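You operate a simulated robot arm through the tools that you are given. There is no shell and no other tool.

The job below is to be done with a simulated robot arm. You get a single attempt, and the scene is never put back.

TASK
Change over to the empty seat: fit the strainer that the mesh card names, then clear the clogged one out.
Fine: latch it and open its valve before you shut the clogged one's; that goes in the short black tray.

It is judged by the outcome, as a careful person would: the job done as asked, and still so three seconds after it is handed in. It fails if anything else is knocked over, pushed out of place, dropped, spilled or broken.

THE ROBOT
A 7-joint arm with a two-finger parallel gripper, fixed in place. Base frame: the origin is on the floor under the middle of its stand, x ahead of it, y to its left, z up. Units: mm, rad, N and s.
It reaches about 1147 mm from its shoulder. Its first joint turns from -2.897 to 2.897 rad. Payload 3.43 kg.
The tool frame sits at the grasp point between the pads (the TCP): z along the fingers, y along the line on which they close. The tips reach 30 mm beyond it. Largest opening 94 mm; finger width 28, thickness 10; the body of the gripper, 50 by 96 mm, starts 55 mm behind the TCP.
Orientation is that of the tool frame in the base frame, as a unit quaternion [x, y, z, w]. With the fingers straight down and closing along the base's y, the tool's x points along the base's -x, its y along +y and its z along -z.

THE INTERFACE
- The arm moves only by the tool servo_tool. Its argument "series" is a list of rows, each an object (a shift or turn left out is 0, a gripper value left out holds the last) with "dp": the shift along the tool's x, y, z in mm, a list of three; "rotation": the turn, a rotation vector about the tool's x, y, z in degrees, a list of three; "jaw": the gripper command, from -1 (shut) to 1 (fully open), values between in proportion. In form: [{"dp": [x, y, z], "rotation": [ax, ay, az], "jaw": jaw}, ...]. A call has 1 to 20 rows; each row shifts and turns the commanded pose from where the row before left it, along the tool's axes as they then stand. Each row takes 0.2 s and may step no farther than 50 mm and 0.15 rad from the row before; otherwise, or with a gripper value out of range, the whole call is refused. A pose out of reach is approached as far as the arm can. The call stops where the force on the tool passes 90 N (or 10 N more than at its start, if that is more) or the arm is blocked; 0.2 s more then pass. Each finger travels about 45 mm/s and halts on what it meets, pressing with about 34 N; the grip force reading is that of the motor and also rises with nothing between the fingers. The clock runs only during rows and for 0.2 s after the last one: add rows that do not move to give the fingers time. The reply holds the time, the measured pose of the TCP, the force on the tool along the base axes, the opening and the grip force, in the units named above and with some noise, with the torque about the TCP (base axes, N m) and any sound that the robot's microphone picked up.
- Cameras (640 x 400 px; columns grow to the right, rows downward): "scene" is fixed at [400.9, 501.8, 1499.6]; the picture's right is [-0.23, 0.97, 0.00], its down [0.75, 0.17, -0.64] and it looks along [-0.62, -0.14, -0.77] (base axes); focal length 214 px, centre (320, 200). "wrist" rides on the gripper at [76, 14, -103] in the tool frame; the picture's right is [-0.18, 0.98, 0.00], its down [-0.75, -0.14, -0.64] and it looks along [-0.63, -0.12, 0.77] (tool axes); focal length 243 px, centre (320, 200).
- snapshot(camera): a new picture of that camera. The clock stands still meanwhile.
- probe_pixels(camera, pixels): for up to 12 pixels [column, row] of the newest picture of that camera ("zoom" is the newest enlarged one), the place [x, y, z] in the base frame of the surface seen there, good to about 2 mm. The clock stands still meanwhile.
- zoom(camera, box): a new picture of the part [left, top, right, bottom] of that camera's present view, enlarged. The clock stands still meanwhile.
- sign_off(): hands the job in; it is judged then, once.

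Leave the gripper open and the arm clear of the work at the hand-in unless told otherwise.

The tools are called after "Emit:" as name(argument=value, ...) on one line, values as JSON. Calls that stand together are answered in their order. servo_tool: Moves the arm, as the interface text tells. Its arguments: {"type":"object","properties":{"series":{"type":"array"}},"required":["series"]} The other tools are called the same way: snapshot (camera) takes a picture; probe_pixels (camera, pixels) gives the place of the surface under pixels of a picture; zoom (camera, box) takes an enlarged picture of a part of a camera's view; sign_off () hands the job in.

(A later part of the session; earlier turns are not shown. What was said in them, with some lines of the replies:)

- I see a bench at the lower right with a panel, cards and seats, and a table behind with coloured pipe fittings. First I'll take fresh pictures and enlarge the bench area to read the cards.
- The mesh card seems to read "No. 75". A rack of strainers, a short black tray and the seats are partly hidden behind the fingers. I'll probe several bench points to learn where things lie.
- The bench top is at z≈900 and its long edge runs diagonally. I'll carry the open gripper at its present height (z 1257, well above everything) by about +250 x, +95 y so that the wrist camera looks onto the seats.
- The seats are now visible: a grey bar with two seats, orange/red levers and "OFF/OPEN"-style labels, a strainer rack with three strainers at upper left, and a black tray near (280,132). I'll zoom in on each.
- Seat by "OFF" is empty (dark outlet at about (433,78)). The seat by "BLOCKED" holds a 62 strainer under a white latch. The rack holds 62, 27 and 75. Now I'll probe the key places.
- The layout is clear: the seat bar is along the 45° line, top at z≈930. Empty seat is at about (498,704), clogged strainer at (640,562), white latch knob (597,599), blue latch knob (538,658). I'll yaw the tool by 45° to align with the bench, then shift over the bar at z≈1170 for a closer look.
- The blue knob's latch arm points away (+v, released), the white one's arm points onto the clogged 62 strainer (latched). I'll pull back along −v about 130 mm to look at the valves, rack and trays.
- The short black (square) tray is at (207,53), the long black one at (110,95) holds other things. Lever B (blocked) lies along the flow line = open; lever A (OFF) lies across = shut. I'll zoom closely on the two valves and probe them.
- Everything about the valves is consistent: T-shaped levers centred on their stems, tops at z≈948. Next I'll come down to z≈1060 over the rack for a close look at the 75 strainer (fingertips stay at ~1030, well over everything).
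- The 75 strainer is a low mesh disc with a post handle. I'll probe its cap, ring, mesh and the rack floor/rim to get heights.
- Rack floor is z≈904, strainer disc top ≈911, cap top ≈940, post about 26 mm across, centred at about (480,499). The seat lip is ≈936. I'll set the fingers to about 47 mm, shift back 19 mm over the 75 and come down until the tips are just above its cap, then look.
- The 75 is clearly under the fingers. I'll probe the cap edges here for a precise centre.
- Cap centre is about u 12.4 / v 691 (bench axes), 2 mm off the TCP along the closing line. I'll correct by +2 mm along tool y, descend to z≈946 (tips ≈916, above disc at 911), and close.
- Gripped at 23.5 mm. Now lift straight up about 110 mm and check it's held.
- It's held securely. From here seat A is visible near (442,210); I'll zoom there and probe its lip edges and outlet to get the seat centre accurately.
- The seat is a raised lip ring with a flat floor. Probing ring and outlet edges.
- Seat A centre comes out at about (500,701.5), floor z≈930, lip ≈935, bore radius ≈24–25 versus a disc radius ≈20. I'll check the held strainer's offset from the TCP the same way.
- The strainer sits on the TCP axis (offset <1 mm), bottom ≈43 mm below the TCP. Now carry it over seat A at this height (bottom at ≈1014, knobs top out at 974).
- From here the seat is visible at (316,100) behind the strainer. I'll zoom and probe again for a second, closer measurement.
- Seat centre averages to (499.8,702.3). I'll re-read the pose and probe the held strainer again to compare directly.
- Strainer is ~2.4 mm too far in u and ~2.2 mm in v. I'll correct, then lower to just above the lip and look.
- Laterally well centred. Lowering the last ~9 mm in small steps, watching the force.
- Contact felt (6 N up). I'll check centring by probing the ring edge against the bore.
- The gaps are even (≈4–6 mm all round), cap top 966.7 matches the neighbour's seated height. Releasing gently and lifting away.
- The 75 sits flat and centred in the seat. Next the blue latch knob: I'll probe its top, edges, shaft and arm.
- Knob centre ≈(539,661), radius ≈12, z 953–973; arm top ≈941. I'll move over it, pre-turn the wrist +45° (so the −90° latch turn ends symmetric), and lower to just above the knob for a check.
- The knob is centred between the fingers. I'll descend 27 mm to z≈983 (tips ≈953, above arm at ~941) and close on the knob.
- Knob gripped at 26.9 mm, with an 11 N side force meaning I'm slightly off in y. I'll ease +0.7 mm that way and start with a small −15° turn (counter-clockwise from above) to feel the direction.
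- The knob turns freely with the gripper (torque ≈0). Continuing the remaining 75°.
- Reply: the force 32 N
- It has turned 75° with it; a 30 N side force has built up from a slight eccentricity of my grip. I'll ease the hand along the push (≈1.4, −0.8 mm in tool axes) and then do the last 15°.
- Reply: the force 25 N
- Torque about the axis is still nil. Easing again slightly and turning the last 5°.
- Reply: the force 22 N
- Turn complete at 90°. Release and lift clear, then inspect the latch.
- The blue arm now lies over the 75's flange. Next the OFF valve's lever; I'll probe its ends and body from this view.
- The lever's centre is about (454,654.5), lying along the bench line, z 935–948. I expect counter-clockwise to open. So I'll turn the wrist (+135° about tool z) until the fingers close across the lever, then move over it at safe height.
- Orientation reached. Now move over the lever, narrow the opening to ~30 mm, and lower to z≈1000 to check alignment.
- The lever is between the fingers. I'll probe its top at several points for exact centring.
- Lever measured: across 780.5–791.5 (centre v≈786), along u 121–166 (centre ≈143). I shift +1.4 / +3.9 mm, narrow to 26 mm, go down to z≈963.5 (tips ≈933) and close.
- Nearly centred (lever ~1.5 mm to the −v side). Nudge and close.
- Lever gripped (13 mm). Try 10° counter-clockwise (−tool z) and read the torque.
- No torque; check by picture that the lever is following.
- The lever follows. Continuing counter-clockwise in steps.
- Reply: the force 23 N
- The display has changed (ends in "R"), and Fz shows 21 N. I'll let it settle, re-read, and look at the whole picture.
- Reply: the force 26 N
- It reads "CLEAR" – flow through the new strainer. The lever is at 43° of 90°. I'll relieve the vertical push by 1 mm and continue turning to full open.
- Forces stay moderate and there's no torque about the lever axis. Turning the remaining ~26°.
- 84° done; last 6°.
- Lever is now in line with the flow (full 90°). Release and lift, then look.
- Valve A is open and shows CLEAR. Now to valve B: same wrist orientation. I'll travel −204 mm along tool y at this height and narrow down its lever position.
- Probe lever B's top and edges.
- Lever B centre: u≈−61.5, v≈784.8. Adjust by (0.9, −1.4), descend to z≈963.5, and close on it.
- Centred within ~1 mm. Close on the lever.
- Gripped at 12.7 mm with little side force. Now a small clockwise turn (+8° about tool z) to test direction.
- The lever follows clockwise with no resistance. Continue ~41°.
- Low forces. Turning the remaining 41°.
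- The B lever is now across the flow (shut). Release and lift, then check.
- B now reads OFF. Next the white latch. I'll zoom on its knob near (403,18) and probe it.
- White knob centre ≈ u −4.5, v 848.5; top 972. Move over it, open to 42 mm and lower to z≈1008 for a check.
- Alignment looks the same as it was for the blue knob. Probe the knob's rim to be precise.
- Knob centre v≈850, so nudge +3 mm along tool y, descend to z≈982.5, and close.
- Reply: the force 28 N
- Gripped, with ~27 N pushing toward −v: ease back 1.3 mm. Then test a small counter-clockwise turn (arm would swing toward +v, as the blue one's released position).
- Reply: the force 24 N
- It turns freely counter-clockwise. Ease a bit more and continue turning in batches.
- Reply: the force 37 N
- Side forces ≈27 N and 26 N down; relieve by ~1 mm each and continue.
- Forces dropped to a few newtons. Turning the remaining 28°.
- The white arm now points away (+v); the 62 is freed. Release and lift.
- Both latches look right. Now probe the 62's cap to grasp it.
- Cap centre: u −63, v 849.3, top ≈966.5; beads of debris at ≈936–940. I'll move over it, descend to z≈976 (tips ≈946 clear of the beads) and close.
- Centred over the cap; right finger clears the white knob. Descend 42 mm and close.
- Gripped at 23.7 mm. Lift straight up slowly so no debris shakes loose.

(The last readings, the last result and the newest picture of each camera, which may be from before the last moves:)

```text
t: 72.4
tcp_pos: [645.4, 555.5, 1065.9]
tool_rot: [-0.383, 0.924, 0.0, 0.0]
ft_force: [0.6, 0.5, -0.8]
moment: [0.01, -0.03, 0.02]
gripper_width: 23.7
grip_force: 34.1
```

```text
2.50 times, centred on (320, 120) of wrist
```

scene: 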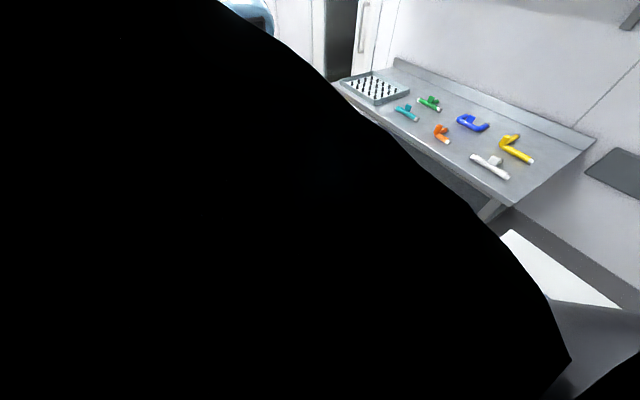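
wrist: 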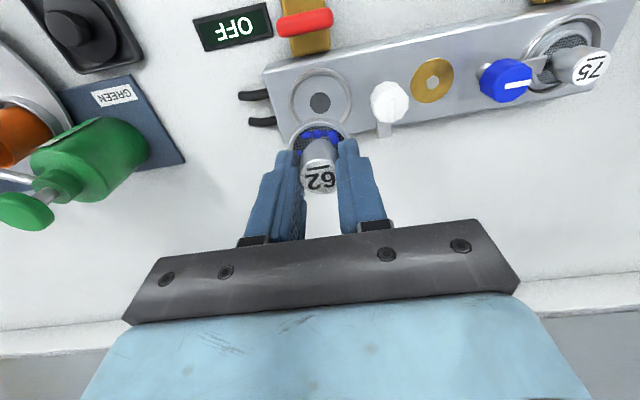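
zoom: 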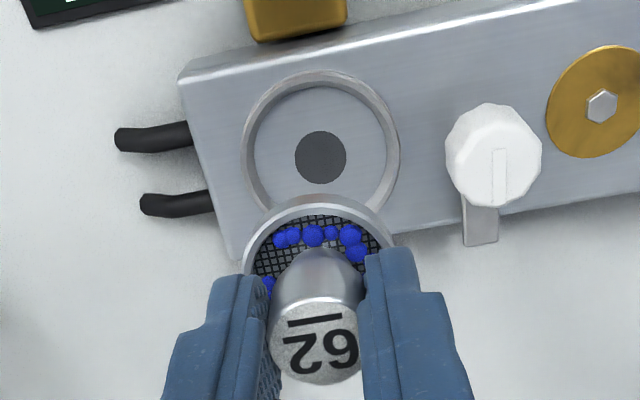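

Seat B is empty and no debris was left. Now carry it (bottom ≈1020, above everything) toward the short black tray at about u −90, v 700, in gentle steps.

Emit:
servo_tool(series=[{"dp": [6, -1, 0]}, {"dp": [12, -2, 0]}, {"dp": [15, -3, 0]}, {"dp": [15, -3, 0]}, {"dp": [15, -3, 0]}, {"dp": [15, -3, 0]}, {"dp": [15, -3, 0]}, {"dp": [15, -3, 0]}, {"dp": [15, -3, 0]}, {"dp": [12, -2, 0]}, {"dp": [6, 0, 0]}, {"dp": [3, 0, 0]}, {}, {}])

Emit:
snapshot(camera="wrist")

Emit:
zoom(camera="wrist", box=[220, 40, 420, 200])

```text
t: 75.4
tcp_pos: [562.3, 435.8, 1066.6]
tool_rot: [-0.382, 0.924, 0.0, 0.0]
ft_force: [0.9, -0.2, -1.0]
moment: [-0.01, -0.02, 0.0]
gripper_width: 23.5
grip_force: 33.9
```

```text
taken
```

wrist: 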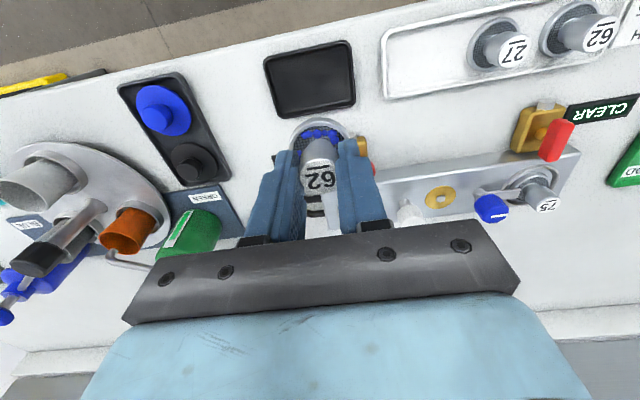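

```text
2.50 times, centred on (320, 120) of wrist
```

zoom: 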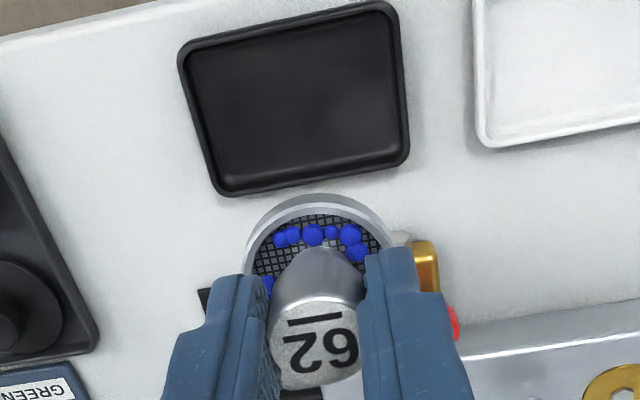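

The tray is fully visible. Probe its rim corners and floor.

Emit:
probe_pixels(camera="zoom", pixels=[[300, 105], [185, 50], [392, 12], [225, 188], [402, 155], [200, 60], [385, 30], [225, 170], [390, 140], [300, 170], [290, 30]])

```text
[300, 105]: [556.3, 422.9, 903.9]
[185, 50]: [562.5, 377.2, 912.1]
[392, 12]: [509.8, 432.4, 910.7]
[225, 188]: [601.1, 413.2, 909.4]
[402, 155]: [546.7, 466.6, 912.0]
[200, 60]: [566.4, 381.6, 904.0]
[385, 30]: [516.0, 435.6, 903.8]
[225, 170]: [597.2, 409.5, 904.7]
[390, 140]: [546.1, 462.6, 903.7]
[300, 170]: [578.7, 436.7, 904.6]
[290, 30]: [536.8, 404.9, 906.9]
```

Tray floor z≈904, rim ≈911, outer u −132…−55, v 664…717. The fit across v is snug for a 39 mm disc, so I'll measure the inner floor edges more finely.

Emit:
zoom(camera="wrist", box=[256, 35, 366, 125])

```text
4.44 times, centred on (311, 80) of wrist
```

zoom: 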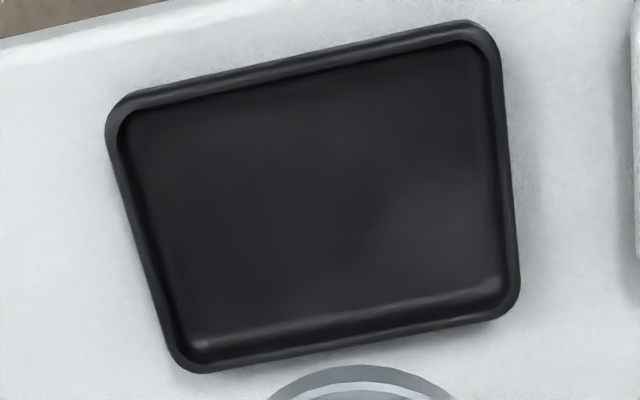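

Emit:
probe_pixels(camera="zoom", pixels=[[315, 200], [300, 75], [302, 95], [304, 110], [325, 310], [327, 325], [329, 345], [140, 215], [160, 215], [175, 215], [490, 170], [505, 170]])

Emit:
probe_pixels(camera="zoom", pixels=[[315, 60], [302, 85], [302, 90], [315, 290], [322, 300], [327, 318], [328, 335], [330, 350], [130, 190], [150, 190], [515, 230], [495, 230]])

```text
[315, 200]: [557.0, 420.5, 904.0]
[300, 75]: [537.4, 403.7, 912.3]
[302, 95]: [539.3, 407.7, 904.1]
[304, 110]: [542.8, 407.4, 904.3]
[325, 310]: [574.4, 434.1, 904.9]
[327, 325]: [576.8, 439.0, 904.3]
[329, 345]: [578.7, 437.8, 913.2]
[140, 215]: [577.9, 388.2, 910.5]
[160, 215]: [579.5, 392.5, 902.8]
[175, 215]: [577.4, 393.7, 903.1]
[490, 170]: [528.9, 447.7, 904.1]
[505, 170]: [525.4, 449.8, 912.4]
```

```text
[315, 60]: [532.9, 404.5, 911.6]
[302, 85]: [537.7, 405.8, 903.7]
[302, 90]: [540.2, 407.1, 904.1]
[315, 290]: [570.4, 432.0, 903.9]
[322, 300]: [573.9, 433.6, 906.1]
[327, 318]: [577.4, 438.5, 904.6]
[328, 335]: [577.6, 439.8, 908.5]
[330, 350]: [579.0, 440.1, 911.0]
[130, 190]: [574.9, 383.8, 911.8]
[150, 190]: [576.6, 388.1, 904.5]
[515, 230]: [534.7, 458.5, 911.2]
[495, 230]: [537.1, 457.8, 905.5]
```

Inner floor is u −133…−56.5, v 667…718: ±6 mm clearance. Centre (556.9,422.8). Shift there and descend gently to just above the rim.

Emit:
servo_tool(series=[{"dp": [6.9, -2.6, 0]}, {"dp": [6.9, -2.7, 0]}, {}, {"dp": [0, 0, 8]}, {"dp": [0, 0, 14]}, {"dp": [0, 0, 16]}, {"dp": [0, 0, 16]}, {"dp": [0, 0, 16]}, {"dp": [0, 0, 14]}, {"dp": [0, 0, 10]}, {"dp": [0, 0, 6]}, {}, {}])

Emit:
zoom(camera="wrist", box=[220, 60, 420, 220])

```text
t: 78.2
tcp_pos: [554.7, 420.4, 967.0]
tool_rot: [-0.383, 0.924, 0.0, 0.0]
ft_force: [-0.1, 0.1, 0.2]
moment: [0.02, -0.01, 0.01]
gripper_width: 23.5
grip_force: 33.7
```

```text
2.50 times, centred on (320, 140) of wrist
```

zoom: 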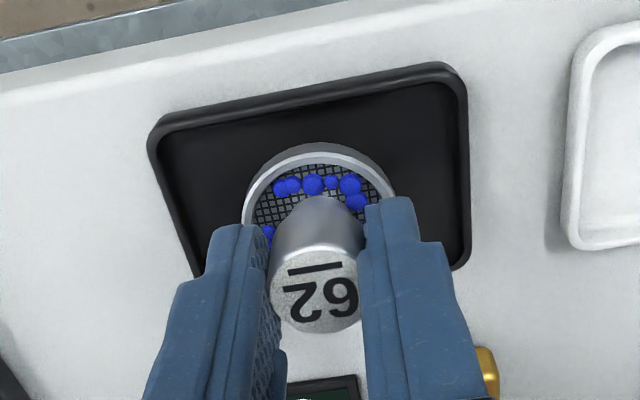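

Over the tray; 2 mm short in v. Correct and lower slowly to the floor.

Emit:
servo_tool(series=[{"dp": [-2, 0, 0]}, {"dp": [0, 0, 6]}, {"dp": [0, 0, 5]}, {"dp": [0, 0, 3]}, {"dp": [0, 0, 2]}, {}])

Emit:
zoom(camera="wrist", box=[220, 60, 420, 220])

```text
t: 79.6
tcp_pos: [556.3, 423.4, 950.5]
tool_rot: [-0.382, 0.924, 0.0, -0.001]
ft_force: [-0.6, -0.6, 7.3]
moment: [-0.09, 0.02, 0.02]
gripper_width: 23.5
grip_force: 34.2
```

```text
2.50 times, centred on (320, 140) of wrist
```

zoom: 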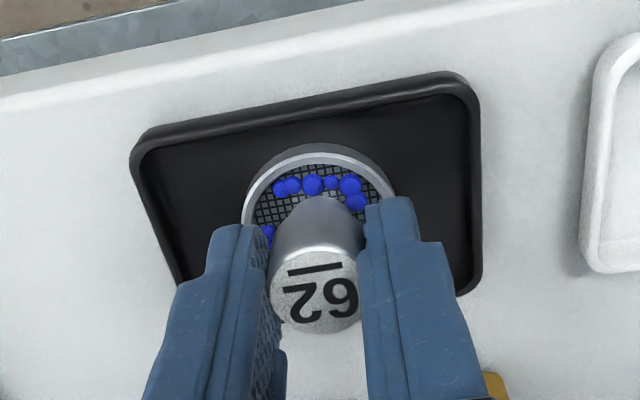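

Contact (7 N) – it's down on the tray floor, centred. Release and lift straight up.

Emit:
servo_tool(series=[{"jaw": -0.35}, {}, {}, {"jaw": -0.1}, {}, {"dp": [0, 0, -5]}, {"dp": [0, 0, -12]}, {"dp": [0, 0, -25]}, {"dp": [0, 0, -30]}, {"dp": [0, 0, -30]}, {}])

Emit:
snapshot(camera="wrist")

Emit:
zoom(camera="wrist", box=[220, 20, 420, 160])

```text
t: 82.0
tcp_pos: [557.1, 423.4, 1052.8]
tool_rot: [-0.383, 0.924, 0.0, 0.0]
ft_force: [-0.3, 0.7, 0.3]
moment: [0.0, 0.0, 0.01]
gripper_width: 42.1
grip_force: 0.0
```

```text
taken
```

wrist: 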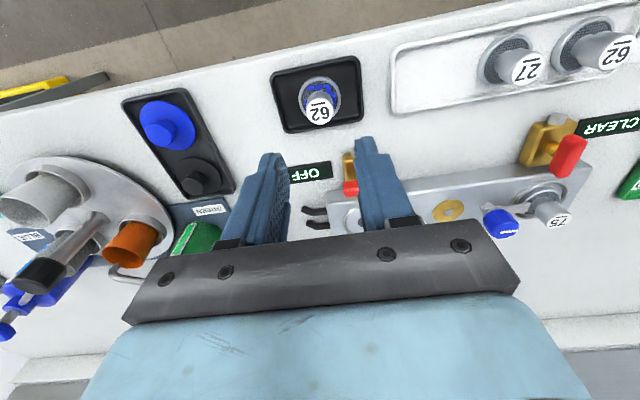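

```text
2.86 times, centred on (320, 90) of wrist
```

zoom: 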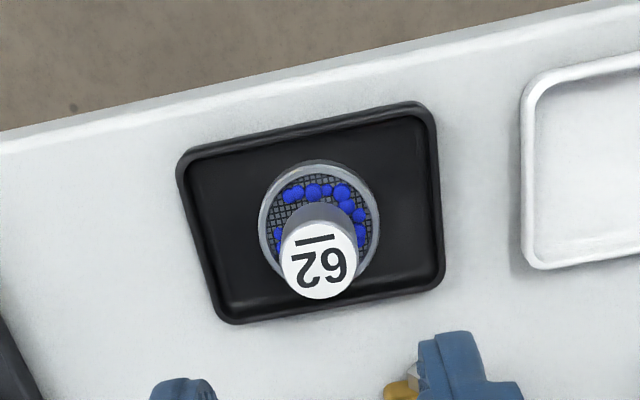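

The 62 stands flat in the short black tray. Now rise, open the gripper fully, and move back to view the whole work area.

Emit:
servo_tool(series=[{"dp": [0, 0, -40], "jaw": 1}, {"dp": [0, 0, -40]}, {"dp": [0, 0, -40]}, {"dp": [-10, 40, 0]}, {"dp": [-10, 40, 0]}, {"dp": [-10, 30, 0]}, {}, {}])

Emit:
snapshot(camera="wrist")

Emit:
zoom(camera="wrist", box=[180, 40, 480, 200])

```text
t: 83.8
tcp_pos: [500.6, 523.6, 1171.5]
tool_rot: [-0.382, 0.924, 0.0, 0.0]
ft_force: [0.7, 0.6, 0.4]
moment: [0.0, 0.0, 0.0]
gripper_width: 94.2
grip_force: 0.1
```

```text
taken
```

wrist: 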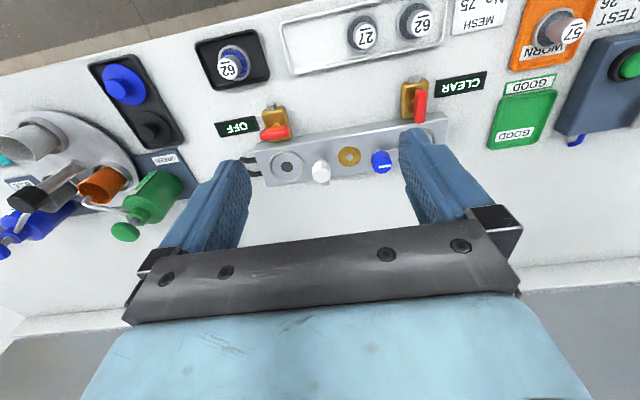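

```text
2.13 times, centred on (330, 120) of wrist
```

zoom: 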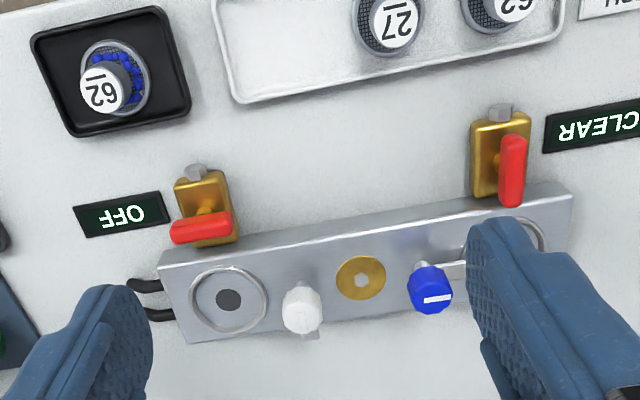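

Everything reads correctly: new seat CLEAR with lever in line, old seat OFF and empty, 62 in the short tray. I'll withdraw up and back from the bench and check the final scene.

Emit:
servo_tool(series=[{"dp": [0, 0, -40]}, {"dp": [0, 0, -40]}, {"dp": [40, 10, 0]}, {"dp": [40, 10, 0]}, {"dp": [40, 10, 0]}, {"dp": [40, 10, 0]}, {"dp": [40, 10, 0]}, {"dp": [40, 10, 0]}, {}, {}])

Emit:
snapshot(camera="scene")

Emit:
snapshot(camera="wrist")

Emit:
zoom(camera="wrist", box=[220, 120, 480, 260])

```text
t: 86.0
tcp_pos: [287.6, 394.6, 1253.5]
tool_rot: [-0.382, 0.924, 0.0, 0.0]
ft_force: [0.4, 0.8, 0.2]
moment: [0.03, -0.03, -0.01]
gripper_width: 94.0
grip_force: 0.0
```

```text
taken
```

scene: 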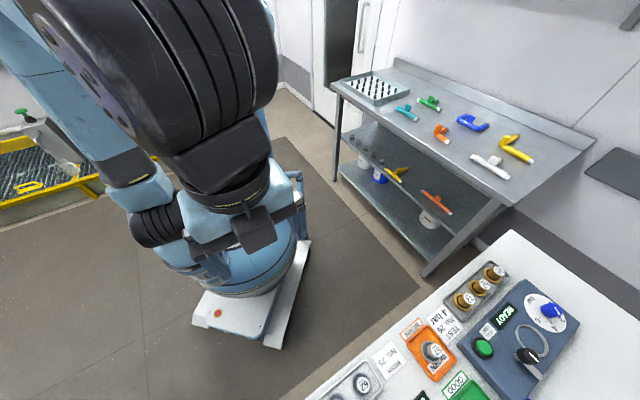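

```text
taken
```

wrist: 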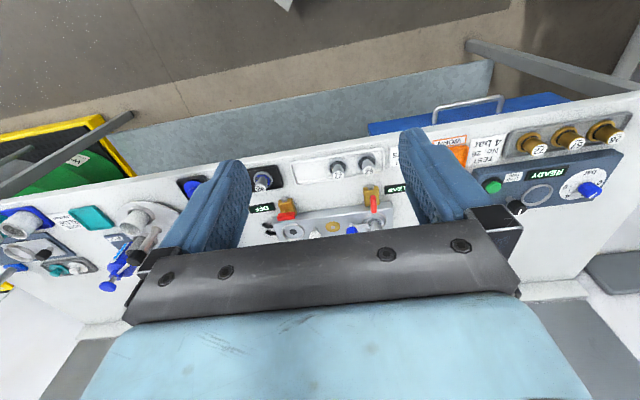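

```text
2.46 times, centred on (350, 190) of wrist
```

zoom: 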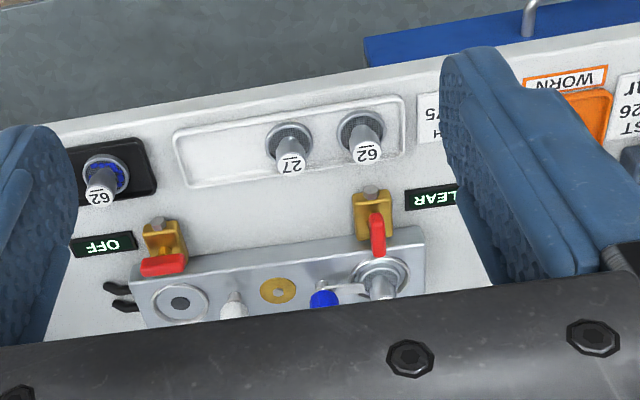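

The arm is clear with the gripper open. The new 75 is seated and latched with its valve open and the display at CLEAR. The old seat is shut, unlatched and empty, the clogged 62 is in the short black tray, and nothing else has moved. I'm handing the job in.

Emit:
sign_off()

```text
The job is handed in.
```

The changeover is done and handed in.

- **New strainer:** the No. 75 named on the mesh card is in the formerly empty seat, with the blue latch over its flange. Its valve is fully open and its display reads CLEAR.
- **Old seat:** I shut its valve only after the new one was latched and open. Its display reads OFF, the white latch is swung away and the seat is empty.
- **Clogged strainer:** the 62 stands upright in the short black tray. I saw no debris left in the seat or on the bench.

In the final pictures nothing else was knocked over or out of place. The gripper is open and the arm is clear of the bench.
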